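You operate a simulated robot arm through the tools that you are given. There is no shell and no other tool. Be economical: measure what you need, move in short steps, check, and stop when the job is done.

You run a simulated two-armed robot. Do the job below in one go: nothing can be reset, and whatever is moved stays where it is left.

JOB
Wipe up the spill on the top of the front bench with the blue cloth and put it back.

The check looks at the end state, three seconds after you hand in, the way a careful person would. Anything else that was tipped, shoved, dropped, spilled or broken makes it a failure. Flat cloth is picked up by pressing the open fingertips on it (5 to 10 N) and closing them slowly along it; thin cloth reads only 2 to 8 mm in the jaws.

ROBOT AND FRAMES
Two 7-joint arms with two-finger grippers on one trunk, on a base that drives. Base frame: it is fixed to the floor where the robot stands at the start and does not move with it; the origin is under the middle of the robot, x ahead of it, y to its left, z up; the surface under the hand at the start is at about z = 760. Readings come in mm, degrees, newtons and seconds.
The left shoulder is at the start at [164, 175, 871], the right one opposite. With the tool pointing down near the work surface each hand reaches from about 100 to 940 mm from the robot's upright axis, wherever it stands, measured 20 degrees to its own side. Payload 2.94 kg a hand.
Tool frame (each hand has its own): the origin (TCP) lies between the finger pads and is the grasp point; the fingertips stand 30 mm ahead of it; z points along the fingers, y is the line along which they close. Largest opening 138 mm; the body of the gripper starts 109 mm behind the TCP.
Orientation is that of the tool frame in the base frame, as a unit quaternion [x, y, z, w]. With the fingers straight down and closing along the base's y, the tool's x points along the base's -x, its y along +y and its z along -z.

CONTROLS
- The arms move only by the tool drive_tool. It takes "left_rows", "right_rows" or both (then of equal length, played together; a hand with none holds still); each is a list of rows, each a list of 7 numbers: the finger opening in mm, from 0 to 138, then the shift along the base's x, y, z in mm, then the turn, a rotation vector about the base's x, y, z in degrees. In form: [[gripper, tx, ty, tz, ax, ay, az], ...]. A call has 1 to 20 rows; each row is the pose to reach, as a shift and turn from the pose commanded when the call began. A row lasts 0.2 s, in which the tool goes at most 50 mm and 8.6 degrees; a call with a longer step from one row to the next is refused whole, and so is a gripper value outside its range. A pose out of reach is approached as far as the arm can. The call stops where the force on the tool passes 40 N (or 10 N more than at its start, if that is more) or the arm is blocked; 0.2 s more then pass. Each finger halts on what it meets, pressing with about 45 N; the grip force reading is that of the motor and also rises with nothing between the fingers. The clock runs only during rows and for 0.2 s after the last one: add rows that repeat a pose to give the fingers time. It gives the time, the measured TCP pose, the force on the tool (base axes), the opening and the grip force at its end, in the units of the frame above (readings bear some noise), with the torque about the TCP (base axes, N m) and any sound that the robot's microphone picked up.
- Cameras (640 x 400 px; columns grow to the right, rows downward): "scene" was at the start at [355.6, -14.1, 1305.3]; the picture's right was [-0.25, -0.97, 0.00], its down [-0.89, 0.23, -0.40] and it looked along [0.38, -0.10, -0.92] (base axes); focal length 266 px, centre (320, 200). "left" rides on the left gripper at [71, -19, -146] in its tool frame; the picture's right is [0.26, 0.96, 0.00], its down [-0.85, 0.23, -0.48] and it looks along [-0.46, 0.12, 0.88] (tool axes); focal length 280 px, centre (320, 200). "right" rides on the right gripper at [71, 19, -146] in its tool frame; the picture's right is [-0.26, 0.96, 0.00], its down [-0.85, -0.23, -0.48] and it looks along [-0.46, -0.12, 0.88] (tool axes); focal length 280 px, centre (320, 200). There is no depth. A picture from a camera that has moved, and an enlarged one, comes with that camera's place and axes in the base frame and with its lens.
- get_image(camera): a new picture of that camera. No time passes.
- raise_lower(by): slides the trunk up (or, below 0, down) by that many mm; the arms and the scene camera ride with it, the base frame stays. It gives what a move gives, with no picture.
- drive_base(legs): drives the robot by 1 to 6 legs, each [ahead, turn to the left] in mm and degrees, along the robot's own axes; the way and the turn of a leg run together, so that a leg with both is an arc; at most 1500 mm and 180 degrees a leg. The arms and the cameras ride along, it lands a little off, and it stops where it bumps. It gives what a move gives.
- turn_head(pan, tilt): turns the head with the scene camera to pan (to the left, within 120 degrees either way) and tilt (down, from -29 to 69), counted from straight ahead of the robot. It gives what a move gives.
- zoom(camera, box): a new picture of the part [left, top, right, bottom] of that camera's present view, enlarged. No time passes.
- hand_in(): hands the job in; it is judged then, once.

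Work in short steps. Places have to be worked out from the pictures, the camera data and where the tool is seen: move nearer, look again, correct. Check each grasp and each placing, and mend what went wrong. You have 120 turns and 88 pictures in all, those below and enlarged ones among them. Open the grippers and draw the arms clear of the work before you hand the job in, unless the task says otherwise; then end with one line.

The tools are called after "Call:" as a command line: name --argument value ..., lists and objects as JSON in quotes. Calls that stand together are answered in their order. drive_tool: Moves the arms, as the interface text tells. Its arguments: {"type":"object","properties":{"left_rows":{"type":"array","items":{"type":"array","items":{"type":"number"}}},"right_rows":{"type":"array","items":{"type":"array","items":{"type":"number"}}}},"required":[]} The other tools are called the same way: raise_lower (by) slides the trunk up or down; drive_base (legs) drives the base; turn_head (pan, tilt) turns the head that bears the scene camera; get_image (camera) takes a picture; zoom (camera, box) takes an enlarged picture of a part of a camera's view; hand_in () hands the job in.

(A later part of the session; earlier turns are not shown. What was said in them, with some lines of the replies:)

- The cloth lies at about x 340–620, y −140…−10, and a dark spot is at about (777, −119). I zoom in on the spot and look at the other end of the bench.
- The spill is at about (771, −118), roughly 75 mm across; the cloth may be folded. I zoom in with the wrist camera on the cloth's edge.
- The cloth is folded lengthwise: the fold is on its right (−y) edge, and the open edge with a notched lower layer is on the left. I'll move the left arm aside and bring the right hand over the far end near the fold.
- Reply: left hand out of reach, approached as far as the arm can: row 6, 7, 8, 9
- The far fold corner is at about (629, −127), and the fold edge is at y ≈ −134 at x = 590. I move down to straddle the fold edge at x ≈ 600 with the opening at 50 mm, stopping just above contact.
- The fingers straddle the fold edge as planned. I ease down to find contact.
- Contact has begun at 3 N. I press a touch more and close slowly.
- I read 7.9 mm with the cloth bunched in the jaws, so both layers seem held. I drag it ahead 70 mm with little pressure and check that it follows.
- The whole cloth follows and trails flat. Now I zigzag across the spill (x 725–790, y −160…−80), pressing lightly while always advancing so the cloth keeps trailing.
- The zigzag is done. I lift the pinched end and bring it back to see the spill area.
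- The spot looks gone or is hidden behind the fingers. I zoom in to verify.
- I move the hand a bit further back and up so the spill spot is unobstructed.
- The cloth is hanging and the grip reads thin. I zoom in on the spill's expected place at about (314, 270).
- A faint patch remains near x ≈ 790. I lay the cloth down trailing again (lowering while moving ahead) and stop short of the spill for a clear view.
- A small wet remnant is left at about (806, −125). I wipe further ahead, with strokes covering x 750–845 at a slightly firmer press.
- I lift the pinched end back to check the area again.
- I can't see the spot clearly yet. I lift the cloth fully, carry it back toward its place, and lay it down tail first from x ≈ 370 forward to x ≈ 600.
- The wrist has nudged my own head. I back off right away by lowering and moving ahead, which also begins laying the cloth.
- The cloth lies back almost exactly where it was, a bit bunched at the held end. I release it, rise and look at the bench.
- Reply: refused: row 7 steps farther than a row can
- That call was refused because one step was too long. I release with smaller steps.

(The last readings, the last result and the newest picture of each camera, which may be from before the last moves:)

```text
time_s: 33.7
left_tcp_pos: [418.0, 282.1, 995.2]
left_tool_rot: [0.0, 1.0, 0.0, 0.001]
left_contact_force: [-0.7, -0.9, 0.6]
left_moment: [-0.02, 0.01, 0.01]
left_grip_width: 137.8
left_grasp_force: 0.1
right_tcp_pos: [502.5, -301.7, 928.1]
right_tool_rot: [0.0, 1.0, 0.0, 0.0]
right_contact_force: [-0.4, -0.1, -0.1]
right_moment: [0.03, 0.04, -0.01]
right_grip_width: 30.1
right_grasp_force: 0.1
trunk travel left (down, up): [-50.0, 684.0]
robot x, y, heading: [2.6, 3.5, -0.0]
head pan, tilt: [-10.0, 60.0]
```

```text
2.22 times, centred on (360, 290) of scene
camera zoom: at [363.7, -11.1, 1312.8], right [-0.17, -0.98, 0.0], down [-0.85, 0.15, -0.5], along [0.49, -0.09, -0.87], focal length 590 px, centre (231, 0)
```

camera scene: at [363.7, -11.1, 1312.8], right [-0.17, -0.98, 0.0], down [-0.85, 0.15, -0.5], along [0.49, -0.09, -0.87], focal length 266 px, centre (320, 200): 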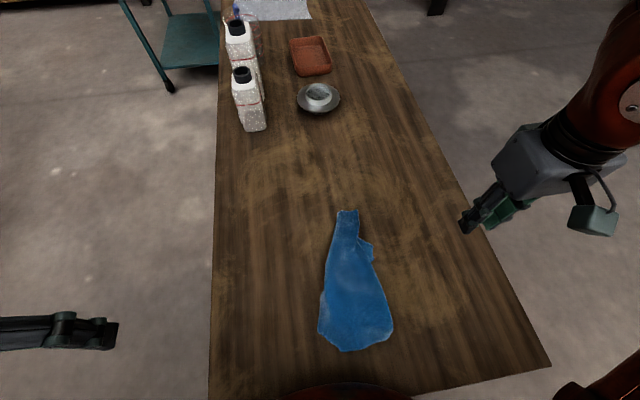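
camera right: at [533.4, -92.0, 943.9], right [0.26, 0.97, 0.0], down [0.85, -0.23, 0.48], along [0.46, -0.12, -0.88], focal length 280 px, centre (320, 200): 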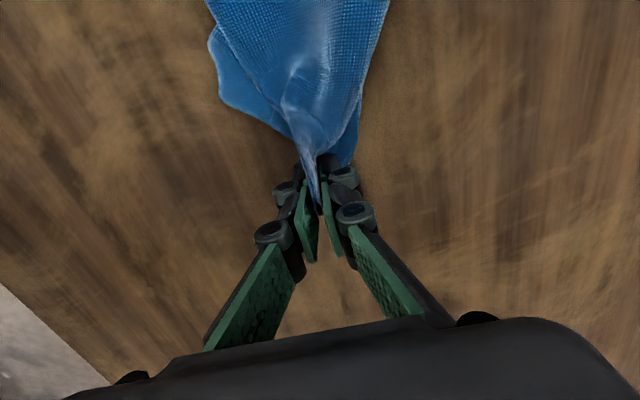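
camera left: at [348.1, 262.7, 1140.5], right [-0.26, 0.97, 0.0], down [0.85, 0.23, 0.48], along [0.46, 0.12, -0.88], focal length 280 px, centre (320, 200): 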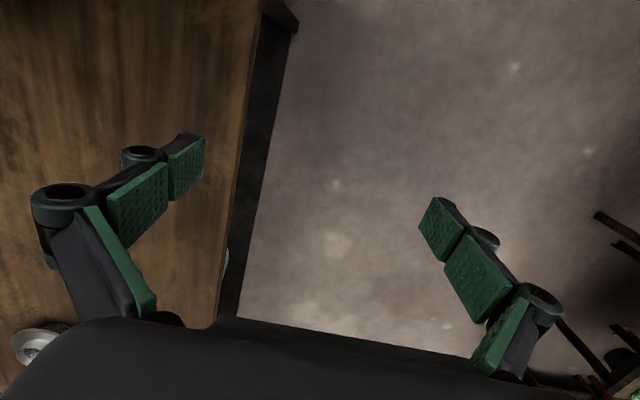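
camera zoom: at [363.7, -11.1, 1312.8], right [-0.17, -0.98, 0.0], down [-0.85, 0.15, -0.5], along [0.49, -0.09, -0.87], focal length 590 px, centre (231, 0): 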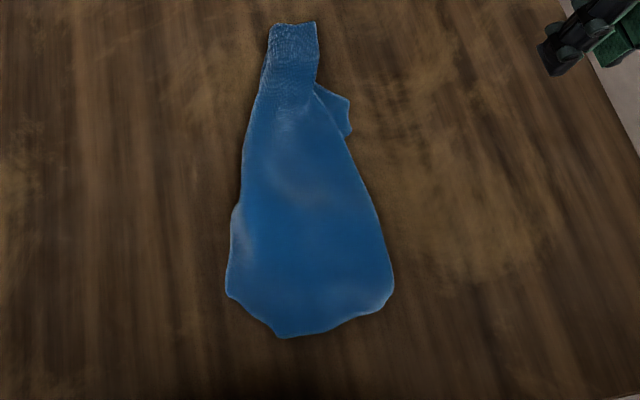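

The spill looks gone. One tighter zoom on the spot for residue.

Call:
zoom --camera "scene" --box '[290, 120, 390, 200]'

Call:
get_image --camera "right"

```text
5.00 times, centred on (340, 160) of scene
camera zoom: at [363.7, -11.1, 1312.8], right [-0.17, -0.98, 0.0], down [-0.85, 0.15, -0.5], along [0.49, -0.09, -0.87], focal length 1329 px, centre (220, 400)
```

zoom: 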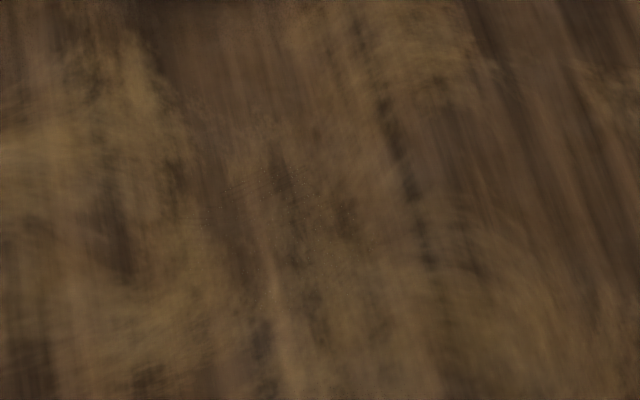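

```text
47 pictures are left
camera right: at [433.0, -283.0, 1074.4], right [0.26, 0.97, 0.0], down [0.85, -0.23, 0.48], along [0.46, -0.12, -0.88], focal length 280 px, centre (320, 200)
```

right: 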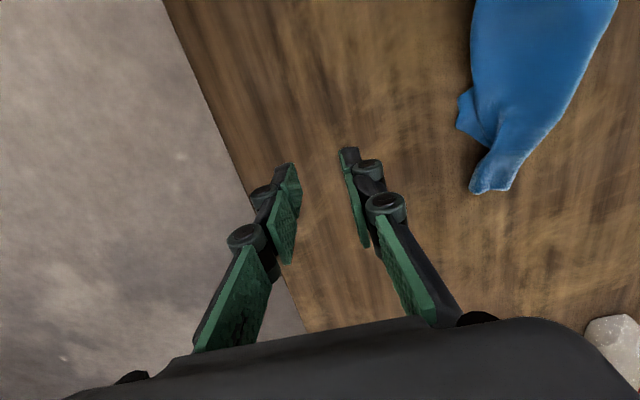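

There may be a faint residue near (800, −114). I move the right camera nearer to check.

Call:
drive_tool --right_rows '[[30, 40, 10, 0, 0, 0, 0], [30, 80, 20, 0, 0, 0, 0], [30, 120, 30, 0, 0, 0, 0], [30, 160, 40, -20, 0, 0, 0], [30, 195, 50, -40, 0, 0, 0], [30, 220, 65, -60, 0, 0, 0], [30, 220, 65, -60, 0, 0, 0]]'

Call:
get_image --camera "right"

Call:
zoom --camera "right" --box '[340, 100, 580, 250]'

```text
time_s: 35.3
left_tcp_pos: [427.1, 281.9, 993.0]
left_tool_rot: [0.0, 1.0, 0.0, -0.003]
left_contact_force: [0.1, -0.3, 0.2]
left_moment: [-0.04, -0.03, 0.0]
left_grip_width: 138.0
left_grasp_force: 0.1
right_tcp_pos: [730.5, -236.7, 866.4]
right_tool_rot: [0.0, 1.0, 0.0, -0.003]
right_contact_force: [0.3, 0.5, 0.5]
right_moment: [0.0, -0.08, -0.02]
right_grip_width: 29.9
right_grasp_force: 0.1
trunk travel left (down, up): [-50.0, 684.0]
robot x, y, heading: [-1.5, 0.5, 0.2]
head pan, tilt: [-10.0, 60.0]
```

```text
46 pictures are left
camera right: at [660.8, -218.1, 1012.3], right [0.26, 0.96, 0.0], down [0.85, -0.23, 0.47], along [0.45, -0.12, -0.88], focal length 280 px, centre (320, 200)
```

right: 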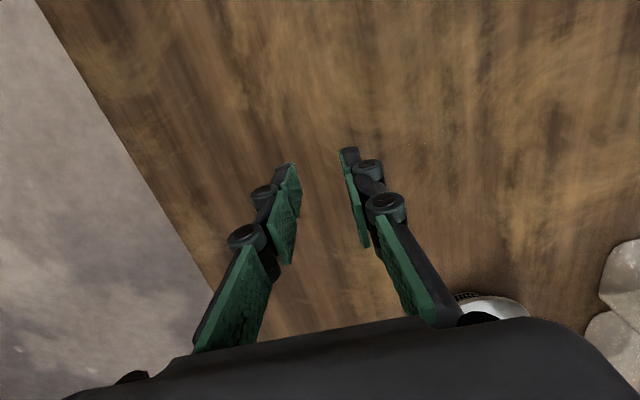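

```text
2.67 times, centred on (460, 175) of right
camera zoom: at [660.8, -218.1, 1012.3], right [0.26, 0.96, 0.0], down [0.85, -0.23, 0.47], along [0.45, -0.12, -0.88], focal length 748 px, centre (-53, 267)
```

zoom: 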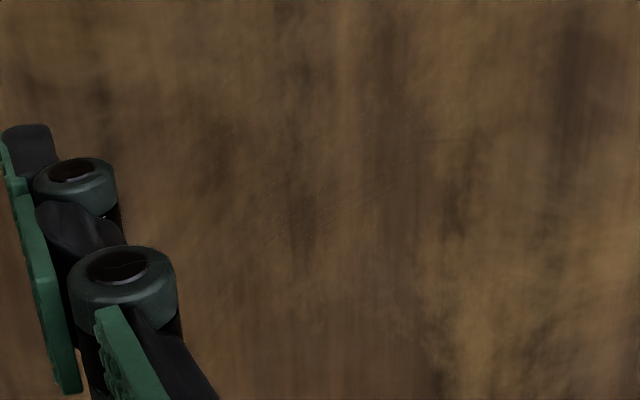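

Call:
zoom --camera "right" --box '[415, 140, 515, 205]'

```text
6.15 times, centred on (465, 172) of right
camera zoom: at [660.8, -218.1, 1012.3], right [0.26, 0.96, 0.0], down [0.85, -0.23, 0.47], along [0.45, -0.12, -0.88], focal length 1726 px, centre (-572, 369)
```

zoom: 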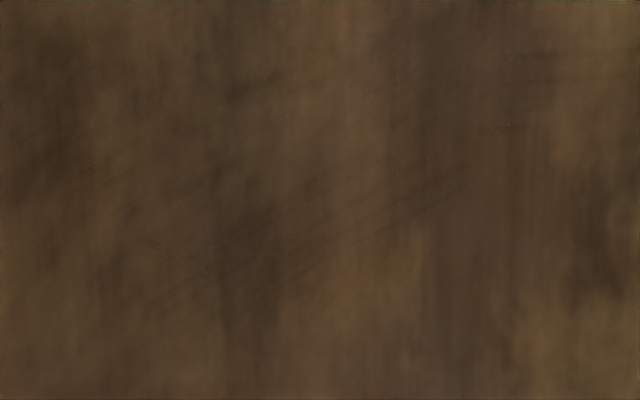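

Only very faint streaks remain, but one more pass makes it sure. I regrasp the bunched far end at about (615, −119), straddling it with 75 mm.

Call:
drive_tool --right_rows '[[40, -28, 29, 0, 0, 0, 0], [50, -56, 58, 0, 0, 0, 0], [60, -84, 88, 0, 0, 0, 0], [75, -110, 117, 0, 0, 0, 0], [75, -110, 117, -30, 0, 0, 0], [75, -110, 117, -55, 0, 0, 0], [75, -110, 117, -55, 0, 0, 0]]'

Call:
get_image --camera "right"

```text
time_s: 36.9
left_tcp_pos: [420.4, 282.5, 994.4]
left_tool_rot: [0.0, 1.0, -0.001, 0.001]
left_contact_force: [0.8, -0.3, -0.2]
left_moment: [-0.02, 0.03, 0.03]
left_grip_width: 138.3
left_grasp_force: 0.1
right_tcp_pos: [615.7, -118.3, 814.1]
right_tool_rot: [0.0, 1.0, 0.0, 0.0]
right_contact_force: [0.2, -0.3, 0.8]
right_moment: [0.01, -0.01, -0.02]
right_grip_width: 74.9
right_grasp_force: 0.1
trunk travel left (down, up): [-50.0, 684.0]
robot x, y, heading: [-0.9, 0.3, -0.2]
head pan, tilt: [-10.0, 60.0]
```

```text
43 pictures are left
camera right: at [544.9, -98.3, 960.0], right [0.26, 0.96, 0.0], down [0.85, -0.23, 0.48], along [0.46, -0.12, -0.88], focal length 280 px, centre (320, 200)
```

right: 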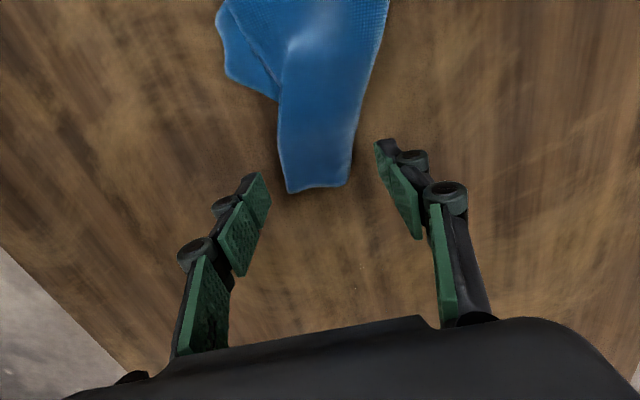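

The strip sits between the fingers and its end is at x ≈ 640. I lower to the table and close slowly.

Call:
drive_tool --right_rows '[[75, 0, 0, -12, 0, 0, 0], [75, 0, 0, -20, 0, 0, 0], [70, 0, 0, -23, 0, 0, 0], [64, 0, 0, -24, 0, 0, 0], [58, 0, 0, -24, 0, 0, 0], [52, 0, 0, -24, 0, 0, 0], [46, 0, 0, -24, 0, 0, 0], [40, 0, 0, -24, 0, 0, 0], [34, 0, 0, -24, 0, 0, 0], [28, 0, 0, -24, 0, 0, 0], [22, 0, 0, -24, 0, 0, 0], [16, 0, 0, -24, 0, 0, 0], [10, 0, 0, -24, 0, 0, 0], [5, 0, 0, -24, 0, 0, 0], [0, 0, 0, -24, 0, 0, 0], [0, 0, 0, -24, 0, 0, 0], [0, 0, 0, -24, 0, 0, 0]]'

Call:
get_image --camera "right"

```text
time_s: 40.5
left_tcp_pos: [418.7, 283.4, 994.1]
left_tool_rot: [0.0, 1.0, -0.001, 0.0]
left_contact_force: [0.1, 0.9, -0.7]
left_moment: [0.02, 0.01, -0.01]
left_grip_width: 138.0
left_grasp_force: 0.0
right_tcp_pos: [613.8, -118.3, 789.8]
right_tool_rot: [0.0, 1.0, 0.0, 0.0]
right_contact_force: [-0.6, 1.0, 2.0]
right_moment: [0.08, -0.05, -0.01]
right_grip_width: 7.1
right_grasp_force: 34.0
trunk travel left (down, up): [-50.0, 684.0]
robot x, y, heading: [-1.6, 5.7, -0.0]
head pan, tilt: [-10.0, 60.0]
```

```text
42 pictures are left
camera right: at [543.5, -99.6, 935.6], right [0.26, 0.97, 0.0], down [0.85, -0.23, 0.48], along [0.46, -0.12, -0.88], focal length 280 px, centre (320, 200)
```

right: 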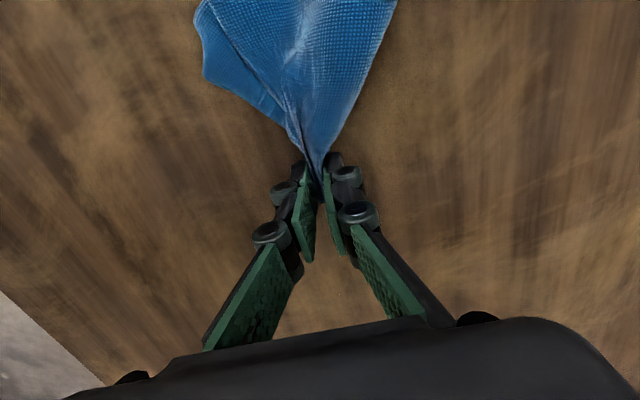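

Gripped at 7.1 mm. I drag ahead without pressure, then zigzag over the spot with a bit more press.

Call:
drive_tool --right_rows '[[0, 10, 0, 3, 0, 0, 0], [0, 40, 0, 3, 0, 0, 0], [0, 75, 0, 3, 0, 0, 0], [0, 110, 0, 2, 0, 0, 0], [0, 130, -20, -2, 0, 0, 0], [0, 138, -42, -4, 0, 0, 0]]'

Call:
drive_tool --right_rows '[[0, 4, 25, 0, 0, 0, 0], [0, 6, 50, 0, 0, 0, 0], [0, 8, 78, 0, 0, 0, 0], [0, 18, 78, 0, 0, 0, 0], [0, 20, 50, 0, 0, 0, 0], [0, 22, 25, 0, 0, 0, 0], [0, 24, 0, 0, 0, 0, 0], [0, 36, 0, 0, 0, 0, 0], [0, 38, 25, 0, 0, 0, 0], [0, 40, 50, 0, 0, 0, 0], [0, 42, 75, 0, 0, 0, 0], [0, 52, 75, 0, 0, 0, 0], [0, 54, 50, 0, 0, 0, 0], [0, 56, 25, 0, 0, 0, 0], [0, 58, 0, 0, 0, 0, 0], [0, 68, 0, 0, 0, 0, 0], [0, 70, 25, 0, 0, 0, 0], [0, 72, 50, 0, 0, 0, 0], [0, 74, 75, 0, 0, 0, 0], [0, 80, 60, 0, 0, 0, 0]]'

Call:
drive_tool --right_rows '[[0, 4, -20, 0, 0, 0, 0], [0, 8, -45, 0, 0, 0, 0], [0, 10, -65, 0, 0, 0, 0], [0, 20, -45, 0, 0, 0, 0], [0, 22, -20, 0, 0, 0, 0], [0, 22, 5, 0, 0, 0, 0], [0, 28, -20, 0, 0, 0, 0]]'

Call:
get_image --camera "scene"

```text
time_s: 41.9
left_tcp_pos: [416.2, 282.2, 995.8]
left_tool_rot: [0.0, 1.0, -0.001, 0.002]
left_contact_force: [0.3, -0.3, -0.1]
left_moment: [0.02, -0.03, 0.04]
left_grip_width: 138.0
left_grasp_force: 0.1
right_tcp_pos: [751.7, -161.3, 790.1]
right_tool_rot: [-0.001, 1.0, 0.0, 0.004]
right_contact_force: [1.6, 4.3, 13.3]
right_moment: [0.58, 0.09, -0.08]
right_grip_width: 8.0
right_grasp_force: 35.4
trunk travel left (down, up): [-50.0, 684.0]
robot x, y, heading: [-3.6, 2.3, 0.3]
head pan, tilt: [-10.0, 60.0]
```

```text
time_s: 46.1
left_tcp_pos: [416.7, 282.7, 995.4]
left_tool_rot: [0.0, 1.0, -0.001, 0.001]
left_contact_force: [-0.1, -0.3, 0.0]
left_moment: [0.03, 0.03, 0.0]
left_grip_width: 138.1
left_grasp_force: 0.1
right_tcp_pos: [831.4, -98.8, 789.2]
right_tool_rot: [0.0, 1.0, 0.002, 0.003]
right_contact_force: [-0.7, 11.2, 16.0]
right_moment: [-0.51, 0.01, 0.02]
right_grip_width: 7.2
right_grasp_force: 33.7
trunk travel left (down, up): [-50.0, 684.0]
robot x, y, heading: [0.7, 1.9, -0.1]
head pan, tilt: [-10.0, 60.0]
```

```text
time_s: 47.7
left_tcp_pos: [416.7, 282.8, 994.6]
left_tool_rot: [0.0, 1.0, 0.0, 0.001]
left_contact_force: [0.1, -0.1, 0.1]
left_moment: [0.05, 0.02, -0.02]
left_grip_width: 138.0
left_grasp_force: 0.0
right_tcp_pos: [858.0, -118.2, 790.3]
right_tool_rot: [-0.001, 1.0, 0.001, 0.002]
right_contact_force: [-2.0, 1.4, 13.6]
right_moment: [-1.12, -0.03, 0.01]
right_grip_width: 4.3
right_grasp_force: 29.5
trunk travel left (down, up): [-50.0, 684.0]
robot x, y, heading: [2.5, 1.8, 0.2]
head pan, tilt: [-10.0, 60.0]
```

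```text
41 pictures are left
camera scene: at [362.0, -9.9, 1313.2], right [-0.17, -0.98, 0.0], down [-0.85, 0.15, -0.5], along [0.49, -0.09, -0.87], focal length 266 px, centre (320, 200)
```

scene: 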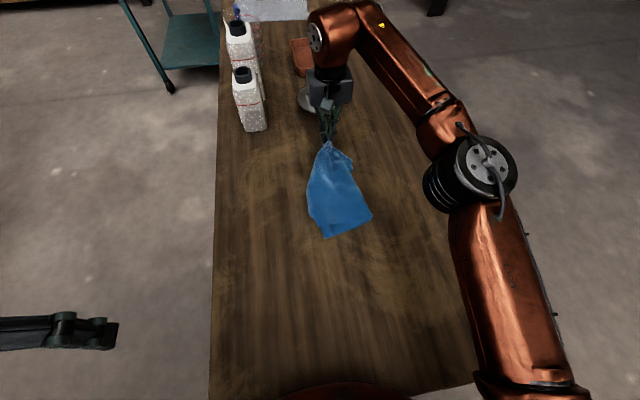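

The pressing force was good this time (about 14 N). I raise the trunk 150 mm, which lifts the cloth and keeps the wrist clear of my head on the way back.

Call:
raise_lower --by 150

```text
time_s: 48.7
left_tcp_pos: [394.6, 284.6, 1082.1]
left_tool_rot: [-0.002, 1.0, 0.004, 0.016]
left_contact_force: [-2.5, -0.1, -1.3]
left_moment: [0.02, -0.27, 0.04]
left_grip_width: 137.5
left_grasp_force: 0.1
right_tcp_pos: [882.1, -165.5, 909.6]
right_tool_rot: [0.071, 0.997, 0.015, 0.014]
right_contact_force: [2.1, -2.5, -1.8]
right_moment: [0.26, 0.01, 0.02]
right_grip_width: 6.5
right_grasp_force: 32.0
trunk travel left (down, up): [-130.0, 604.0]
robot x, y, heading: [-2.0, 2.3, 0.0]
head pan, tilt: [-10.0, 60.0]
stopped: the arm was blocked; the commanded pose is now the measured one
```

The trunk stopped partway and the right hand tilted. I look before moving.

Call:
get_image --camera "scene"

Call:
get_image --camera "right"

```text
40 pictures are left
camera scene: at [341.3, -11.3, 1402.1], right [-0.17, -0.98, 0.01], down [-0.87, 0.15, -0.46], along [0.45, -0.09, -0.89], focal length 266 px, centre (320, 200)
```

scene: 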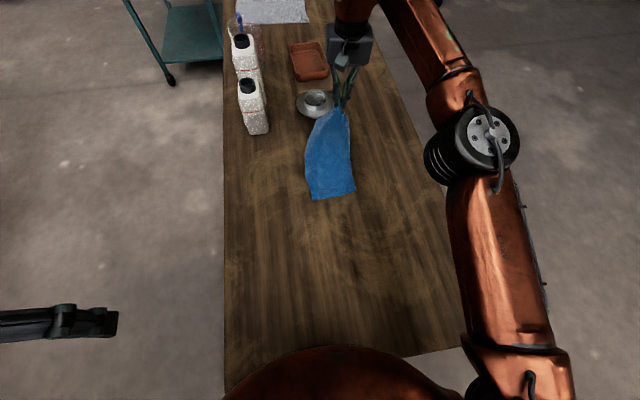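

```text
39 pictures are left
camera right: at [810.2, -140.9, 1053.4], right [0.4, 0.92, 0.04], down [0.79, -0.36, 0.49], along [0.46, -0.16, -0.87], focal length 280 px, centre (320, 200)
```

right: 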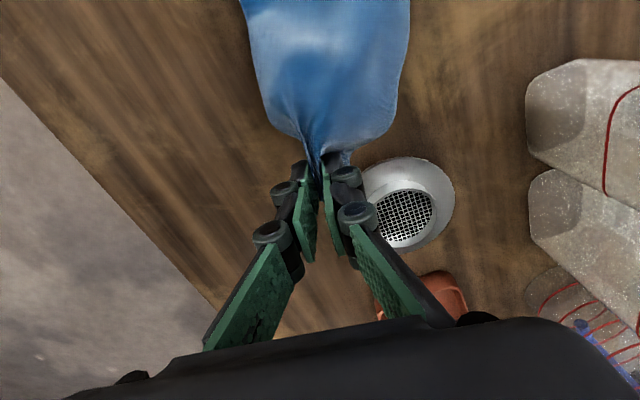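

Nothing was disturbed; the cloth hangs beside the strainer without touching it. I straighten the hand and carry the cloth back and up toward its place.

Call:
drive_tool --right_rows '[[0, -30, 0, 15, 0, 0, 2], [0, -70, 0, 30, 0, 0, 4], [0, -110, 5, 45, -1, 1, 6], [0, -150, 10, 60, -1.7, 1.6, 8.2], [0, -190, 18, 75, -1.7, 1.6, 8.2], [0, -230, 26, 90, -1.7, 1.6, 8.2], [0, -270, 34, 105, -1.7, 1.6, 8.2], [0, -310, 42, 120, -1.7, 1.6, 8.2], [0, -350, 50, 132, -1.7, 1.6, 8.2], [0, -390, 58, 140, -1.7, 1.6, 8.2], [0, -430, 64, 140, -1.7, 1.6, 8.2], [0, -465, 68, 140, -1.7, 1.6, 8.2], [0, -490, 70, 140, -1.7, 1.6, 8.2], [0, -490, 70, 140, -1.7, 1.6, 8.2], [0, -490, 70, 140, -1.7, 1.6, 8.2]]'

Call:
get_image --camera "scene"

Call:
get_image --camera "right"

```text
time_s: 49.0
left_tcp_pos: [342.7, 279.9, 1090.0]
left_tool_rot: [0.0, 0.999, -0.001, 0.044]
left_contact_force: [0.5, -1.5, -0.1]
left_moment: [0.17, -0.01, -0.02]
left_grip_width: 138.0
left_grasp_force: 0.0
right_tcp_pos: [844.1, -208.4, 954.9]
right_tool_rot: [0.127, 0.991, 0.035, 0.037]
right_contact_force: [0.8, -0.2, 2.8]
right_moment: [-0.07, 0.19, 0.02]
right_grip_width: 3.7
right_grasp_force: 31.0
trunk travel left (down, up): [-130.0, 604.0]
robot x, y, heading: [-0.7, 0.5, -0.2]
head pan, tilt: [-10.0, 60.0]
stopped in row 1 (right hand): the arm was blocked; the commanded pose is now the measured one
```

```text
38 pictures are left
camera scene: at [333.4, -14.5, 1402.5], right [-0.18, -0.98, 0.0], down [-0.87, 0.15, -0.47], along [0.46, -0.09, -0.88], focal length 266 px, centre (320, 200)
```

scene: 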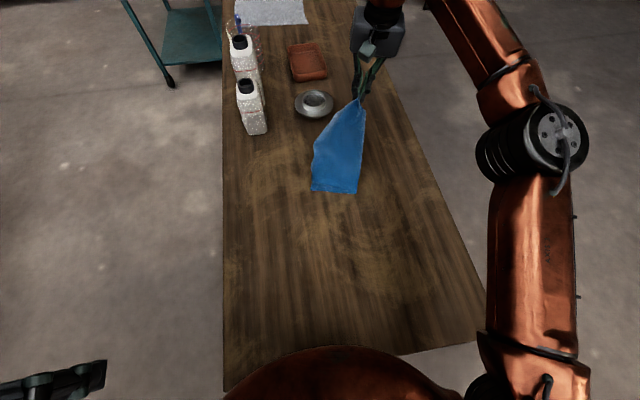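

```text
37 pictures are left
camera right: at [768.3, -180.4, 1097.5], right [0.49, 0.86, 0.09], down [0.72, -0.47, 0.51], along [0.48, -0.18, -0.85], focal length 280 px, centre (320, 200)
```

right: 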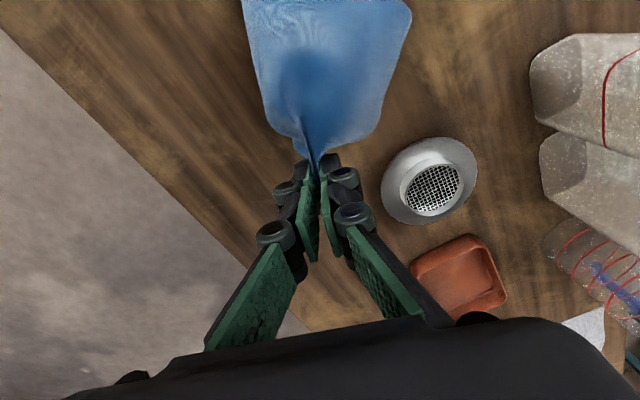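

Both arms were still in motion after the stop. I hold still for a second to let everything settle.

Call:
drive_tool --right_rows '[[0, 0, 0, 0, 0, 0, 0], [0, 0, 0, 0, 0, 0, 0], [0, 0, 0, 0, 0, 0, 0], [0, 0, 0, 0, 0, 0, 0], [0, 0, 0, 0, 0, 0, 0]]'

```text
time_s: 49.3
left_tcp_pos: [289.8, 282.6, 1095.1]
left_tool_rot: [0.003, 0.998, -0.001, 0.066]
left_contact_force: [0.3, -0.8, 0.4]
left_moment: [0.11, 0.13, 0.0]
left_grip_width: 138.0
left_grasp_force: 0.2
right_tcp_pos: [789.5, -200.0, 988.1]
right_tool_rot: [0.115, 0.991, 0.031, 0.065]
right_contact_force: [0.6, 2.4, -2.2]
right_moment: [-0.22, 0.0, 0.01]
right_grip_width: 8.2
right_grasp_force: 33.3
trunk travel left (down, up): [-130.0, 604.0]
robot x, y, heading: [-1.9, 0.4, -0.5]
head pan, tilt: [-10.0, 60.0]
stopped in row 1 (right hand): the arm was blocked; the commanded pose is now the measured one
```

Both hands are still drifting rearward. I look and then command both hands to hold.

Call:
get_image --camera "scene"

Call:
drive_tool --left_rows '[[138, 0, 0, 0, 0, 0, 0], [138, 0, 0, 0, 0, 0, 0], [138, 0, 0, 0, 0, 0, 0]]' --right_rows '[[0, 0, 0, 0, 0, 0, 0], [0, 0, 0, 0, 0, 0, 0], [0, 0, 0, 0, 0, 0, 0]]'

Call:
get_image --camera "scene"

```text
36 pictures are left
camera scene: at [287.6, -12.3, 1407.1], right [-0.18, -0.98, 0.0], down [-0.85, 0.16, -0.5], along [0.49, -0.09, -0.87], focal length 266 px, centre (320, 200)
```

scene: 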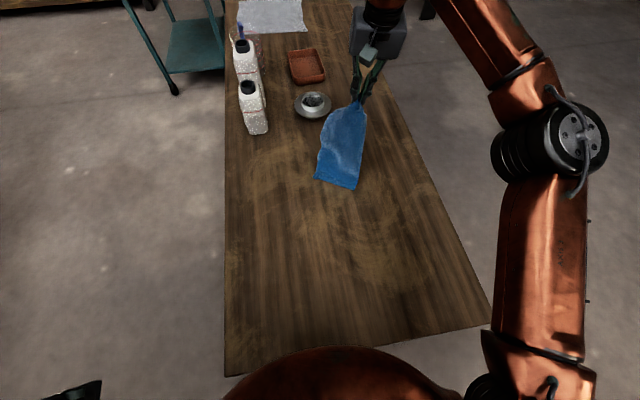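

```text
time_s: 50.1
left_tcp_pos: [313.4, 283.2, 1092.3]
left_tool_rot: [0.001, 0.999, 0.001, 0.053]
left_contact_force: [-0.8, 0.6, 0.2]
left_moment: [-0.06, 0.0, 0.01]
left_grip_width: 138.2
left_grasp_force: 0.0
right_tcp_pos: [810.3, -198.4, 975.3]
right_tool_rot: [0.116, 0.991, 0.029, 0.054]
right_contact_force: [-0.4, 0.6, -0.1]
right_moment: [0.0, 0.03, 0.0]
right_grip_width: 8.4
right_grasp_force: 32.5
trunk travel left (down, up): [-130.0, 604.0]
robot x, y, heading: [1.1, -3.2, -0.5]
head pan, tilt: [-10.0, 60.0]
```

```text
35 pictures are left
camera scene: at [310.4, -11.7, 1404.6], right [-0.18, -0.98, 0.0], down [-0.86, 0.15, -0.48], along [0.47, -0.09, -0.88], focal length 266 px, centre (320, 200)
```

scene: 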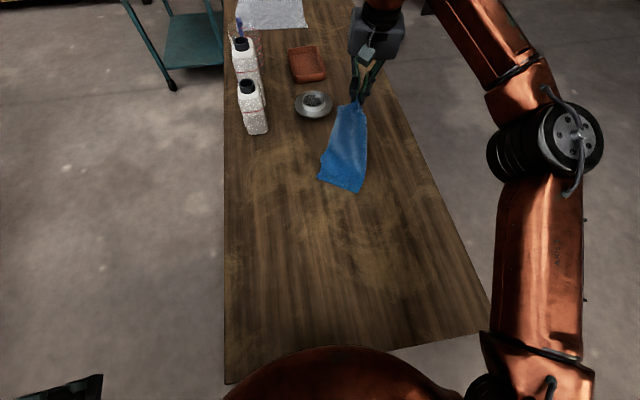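

The torso rocked and has now settled. I straighten the hand gradually and carry the cloth back at a slower pace.

Call:
drive_tool --right_rows '[[0, 0, 0, 10, 0, 1, 2], [0, -15, 0, 20, -1, 2, 5], [0, -35, 5, 30, -2, 4, 8], [0, -60, 10, 40, -3, 6, 11], [0, -85, 20, 50, -3.3, 6.2, 13.3], [0, -110, 30, 58, -3.3, 6.2, 13.3], [0, -135, 40, 62, -3.3, 6.2, 13.3], [0, -160, 50, 65, -3.3, 6.2, 13.3], [0, -185, 60, 68, -3.3, 6.2, 13.3], [0, -210, 70, 70, -3.3, 6.2, 13.3], [0, -235, 80, 70, -3.3, 6.2, 13.3], [0, -260, 90, 70, -3.3, 6.2, 13.3], [0, -280, 95, 70, -3.3, 6.2, 13.3], [0, -280, 95, 70, -3.3, 6.2, 13.3]]'

Call:
get_image --camera "scene"

```text
time_s: 53.1
left_tcp_pos: [311.4, 284.5, 1091.2]
left_tool_rot: [0.001, 0.999, 0.006, 0.053]
left_contact_force: [-0.2, 0.7, -0.6]
left_moment: [-0.01, -0.01, 0.05]
left_grip_width: 138.1
left_grasp_force: 0.0
right_tcp_pos: [528.0, -103.3, 1044.6]
right_tool_rot: [-0.001, 1.0, 0.003, 0.0]
right_contact_force: [0.4, -0.2, -0.1]
right_moment: [-0.05, 0.0, -0.01]
right_grip_width: 6.7
right_grasp_force: 31.3
trunk travel left (down, up): [-130.0, 604.0]
robot x, y, heading: [2.6, 3.2, -0.5]
head pan, tilt: [-10.0, 60.0]
```

```text
34 pictures are left
camera scene: at [280.7, -12.1, 1407.4], right [-0.18, -0.98, 0.0], down [-0.85, 0.15, -0.5], along [0.49, -0.09, -0.87], focal length 266 px, centre (320, 200)
```

scene: 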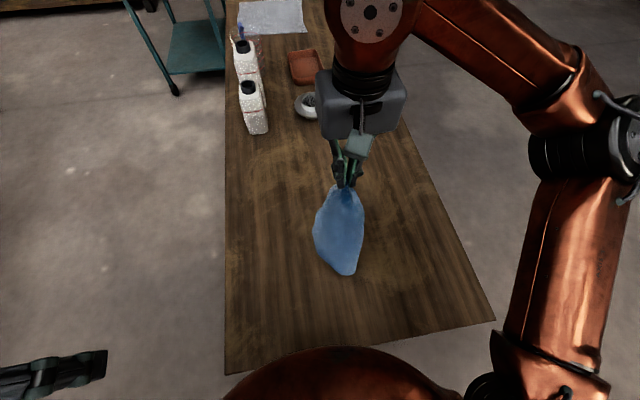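

Steady now. I continue back to x ≈ 365 and then lay the cloth down tail first, moving forward.

Call:
drive_tool --right_rows '[[0, -25, 5, 10, 0, 0, 0], [0, -50, 10, 15, 0, 0, 0], [0, -80, 15, 15, 0, 0, 0], [0, -110, 20, 15, 0, 0, 0], [0, -140, 20, 15, 0, 0, 0], [0, -163, 20, 15, 0, 0, 0], [0, -163, 20, 15, 0, 0, 0], [0, -163, 20, 15, 0, 0, 0]]'

Call:
get_image --camera "scene"

```text
time_s: 54.9
left_tcp_pos: [310.5, 285.1, 1091.4]
left_tool_rot: [0.0, 0.999, 0.006, 0.052]
left_contact_force: [-0.9, 0.5, -0.1]
left_moment: [0.01, -0.01, 0.0]
left_grip_width: 137.9
left_grasp_force: 0.1
right_tcp_pos: [362.3, -84.3, 1056.7]
right_tool_rot: [-0.002, 1.0, 0.001, 0.0]
right_contact_force: [0.6, -0.2, -1.8]
right_moment: [0.15, -0.05, 0.0]
right_grip_width: 9.8
right_grasp_force: 39.1
trunk travel left (down, up): [-130.0, 604.0]
robot x, y, heading: [0.9, 0.3, -0.4]
head pan, tilt: [-10.0, 60.0]
```

```text
33 pictures are left
camera scene: at [280.5, -11.9, 1407.4], right [-0.18, -0.98, 0.0], down [-0.85, 0.15, -0.5], along [0.49, -0.09, -0.87], focal length 266 px, centre (320, 200)
```

scene: 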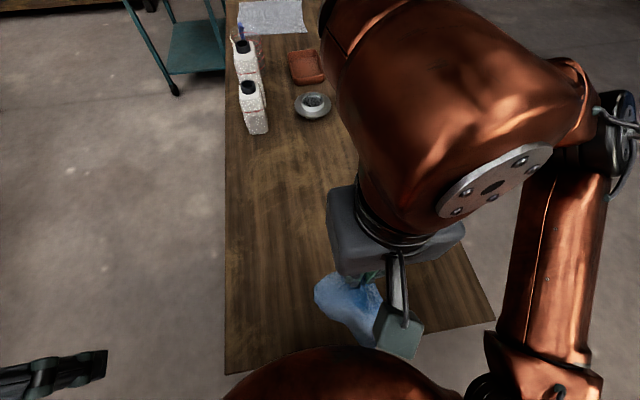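

I lay it down: lower while moving ahead to x ≈ 600, y ≈ −105.

Call:
drive_tool --right_rows '[[0, 3, 0, -25, 0, 0, 0], [0, 10, 0, -55, 0, 0, 0], [0, 20, 0, -85, 0, 0, 0], [0, 35, 0, -115, 0, 0, 0], [0, 55, 0, -140, 0, 0, 0], [0, 78, 0, -165, 0, 0, 0], [0, 102, -3, -187, 0, 0, 0], [0, 126, -6, -207, 0, 0, 0], [0, 152, -10, -225, 0, 0, 0], [0, 178, -14, -240, 0, 0, 0], [0, 204, -18, -252, 0, 0, 0], [0, 228, -20, -260, 0, 0, 0], [0, 240, -20, -264, 0, 0, 0], [0, 240, -20, -264, 0, 0, 0]]'

Call:
get_image --camera "scene"

Call:
get_image --camera "right"

```text
time_s: 57.9
left_tcp_pos: [310.5, 284.9, 1091.1]
left_tool_rot: [0.001, 0.999, 0.006, 0.052]
left_contact_force: [-0.1, -0.8, 0.0]
left_moment: [0.01, 0.0, -0.02]
left_grip_width: 137.9
left_grasp_force: 0.0
right_tcp_pos: [605.0, -102.1, 795.9]
right_tool_rot: [0.0, 1.0, 0.002, 0.001]
right_contact_force: [-0.5, 0.1, -3.3]
right_moment: [-0.05, 0.02, 0.01]
right_grip_width: 4.4
right_grasp_force: 29.4
trunk travel left (down, up): [-130.0, 604.0]
robot x, y, heading: [-1.4, 2.2, -0.0]
head pan, tilt: [-10.0, 60.0]
```

```text
32 pictures are left
camera scene: at [280.4, -11.9, 1407.5], right [-0.18, -0.98, 0.0], down [-0.85, 0.15, -0.5], along [0.49, -0.09, -0.87], focal length 266 px, centre (320, 200)
```

scene: 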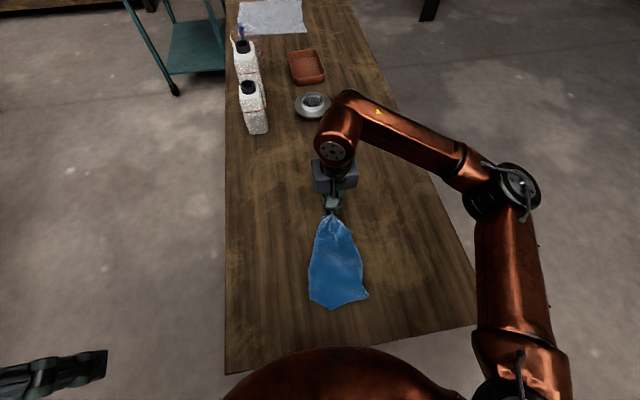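

```text
31 pictures are left
camera right: at [533.8, -83.9, 941.5], right [0.26, 0.97, 0.0], down [0.85, -0.23, 0.48], along [0.46, -0.12, -0.88], focal length 280 px, centre (320, 200)
```

right: 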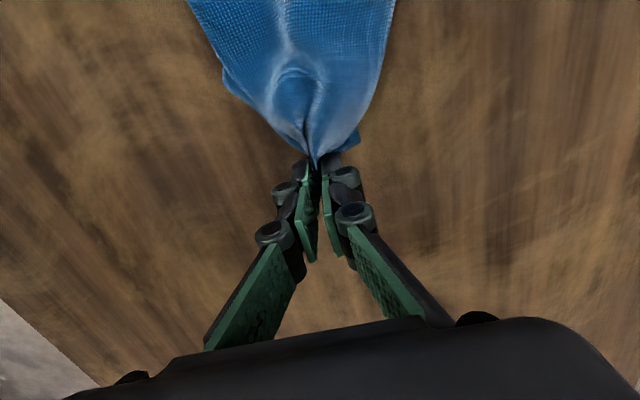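

The cloth spans about x 360–630, y −142…−8, as it did originally. I release and retract to view the bench.

Call:
drive_tool --right_rows '[[0, 0, 0, -4, 0, 0, 0], [10, 0, 0, -4, 0, 0, 0], [20, 0, 0, -4, 0, 0, 0], [30, 0, 0, -4, 0, 0, 0], [40, 0, 0, -2, 0, 0, 0], [40, 0, 0, 10, 0, 0, 0], [40, 0, 0, 40, 0, 0, 0], [40, 0, -10, 75, 0, 0, 0], [40, -10, -35, 105, 0, 0, 0], [40, -25, -65, 125, 0, 0, 0], [40, -45, -100, 130, 0, 0, 0], [40, -65, -135, 130, 0, 0, 0], [40, -90, -170, 130, 0, 0, 0], [40, -110, -195, 130, 0, 0, 0]]'

Call:
get_image --camera "scene"

Call:
zoom --camera "scene" --box '[280, 110, 400, 200]'

Call:
zoom --camera "scene" --box '[260, 190, 420, 320]'

```text
time_s: 60.9
left_tcp_pos: [311.1, 285.4, 1090.4]
left_tool_rot: [0.001, 0.999, 0.006, 0.052]
left_contact_force: [0.1, 0.2, 0.9]
left_moment: [0.02, -0.01, 0.0]
left_grip_width: 137.9
left_grasp_force: 0.1
right_tcp_pos: [494.0, -298.2, 924.9]
right_tool_rot: [-0.001, 1.0, 0.002, 0.0]
right_contact_force: [-1.2, 0.7, 0.3]
right_moment: [-0.01, 0.01, -0.02]
right_grip_width: 40.1
right_grasp_force: 0.1
trunk travel left (down, up): [-130.0, 604.0]
robot x, y, heading: [0.4, -0.1, -0.6]
head pan, tilt: [-10.0, 60.0]
```

```text
30 pictures are left
camera scene: at [280.0, -12.4, 1407.6], right [-0.18, -0.98, 0.0], down [-0.85, 0.15, -0.5], along [0.49, -0.09, -0.87], focal length 266 px, centre (320, 200)
```

scene: 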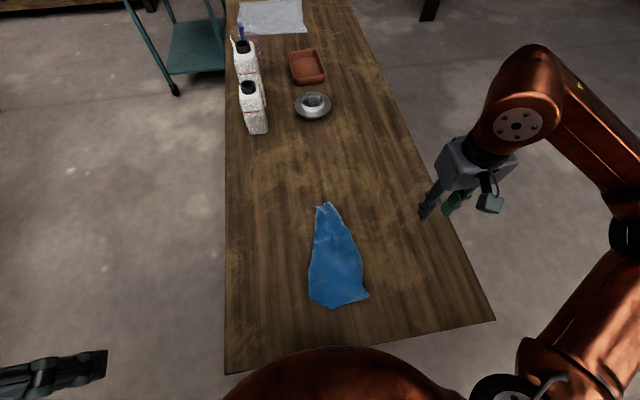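

```text
4.44 times, centred on (340, 155) of scene
camera zoom: at [280.0, -12.4, 1407.6], right [-0.18, -0.98, 0.0], down [-0.85, 0.15, -0.5], along [0.49, -0.09, -0.87], focal length 1181 px, centre (231, 400)
```

zoom: 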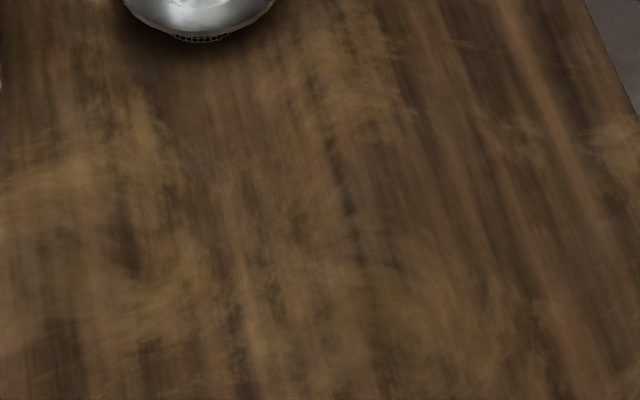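

```text
3.08 times, centred on (340, 255) of scene
camera zoom: at [280.0, -12.4, 1407.6], right [-0.18, -0.98, 0.0], down [-0.85, 0.15, -0.5], along [0.49, -0.09, -0.87], focal length 818 px, centre (258, 31)
```

zoom: 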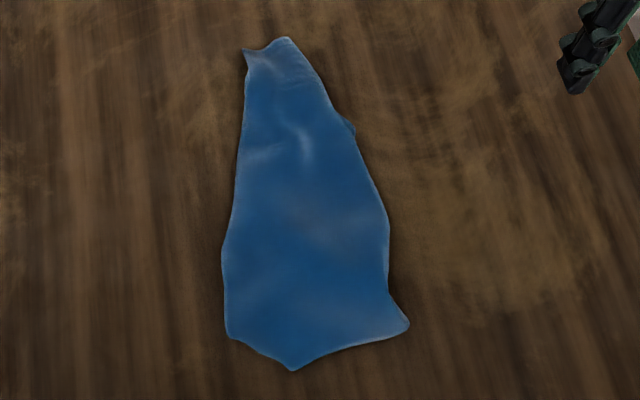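

The bench is clean, the cloth is back in its place and nothing else has moved. I open the gripper, draw the arm a bit further clear, and hand in.

Call:
drive_tool --right_rows '[[60, -15, -10, 20, 0, 0, 0], [80, -30, -20, 40, 0, 0, 0], [100, -50, -30, 60, 0, 0, 0], [120, -70, -30, 80, 0, 0, 0], [138, -70, -30, 80, 0, 0, 0], [138, -70, -30, 80, 0, 0, 0]]'

Call:
hand_in

```text
time_s: 62.3
left_tcp_pos: [311.4, 285.0, 1092.5]
left_tool_rot: [0.001, 0.999, 0.006, 0.052]
left_contact_force: [0.1, 0.2, -0.4]
left_moment: [0.03, -0.01, 0.01]
left_grip_width: 137.9
left_grasp_force: 0.0
right_tcp_pos: [423.4, -327.7, 1005.1]
right_tool_rot: [-0.001, 1.0, 0.001, -0.001]
right_contact_force: [-0.1, 0.0, -0.3]
right_moment: [-0.01, 0.03, 0.01]
right_grip_width: 137.8
right_grasp_force: 0.0
trunk travel left (down, up): [-130.0, 604.0]
robot x, y, heading: [-3.0, -0.7, -0.2]
head pan, tilt: [-10.0, 60.0]
```

```text
The job is handed in.
```

I wiped up the spill, with no trace left in the last pictures, and put the blue cloth back within about 20–40 mm of where it lay, though it is narrower and a bit bunched at the far end. Nothing else on the bench looks moved, and both grippers are open and clear.
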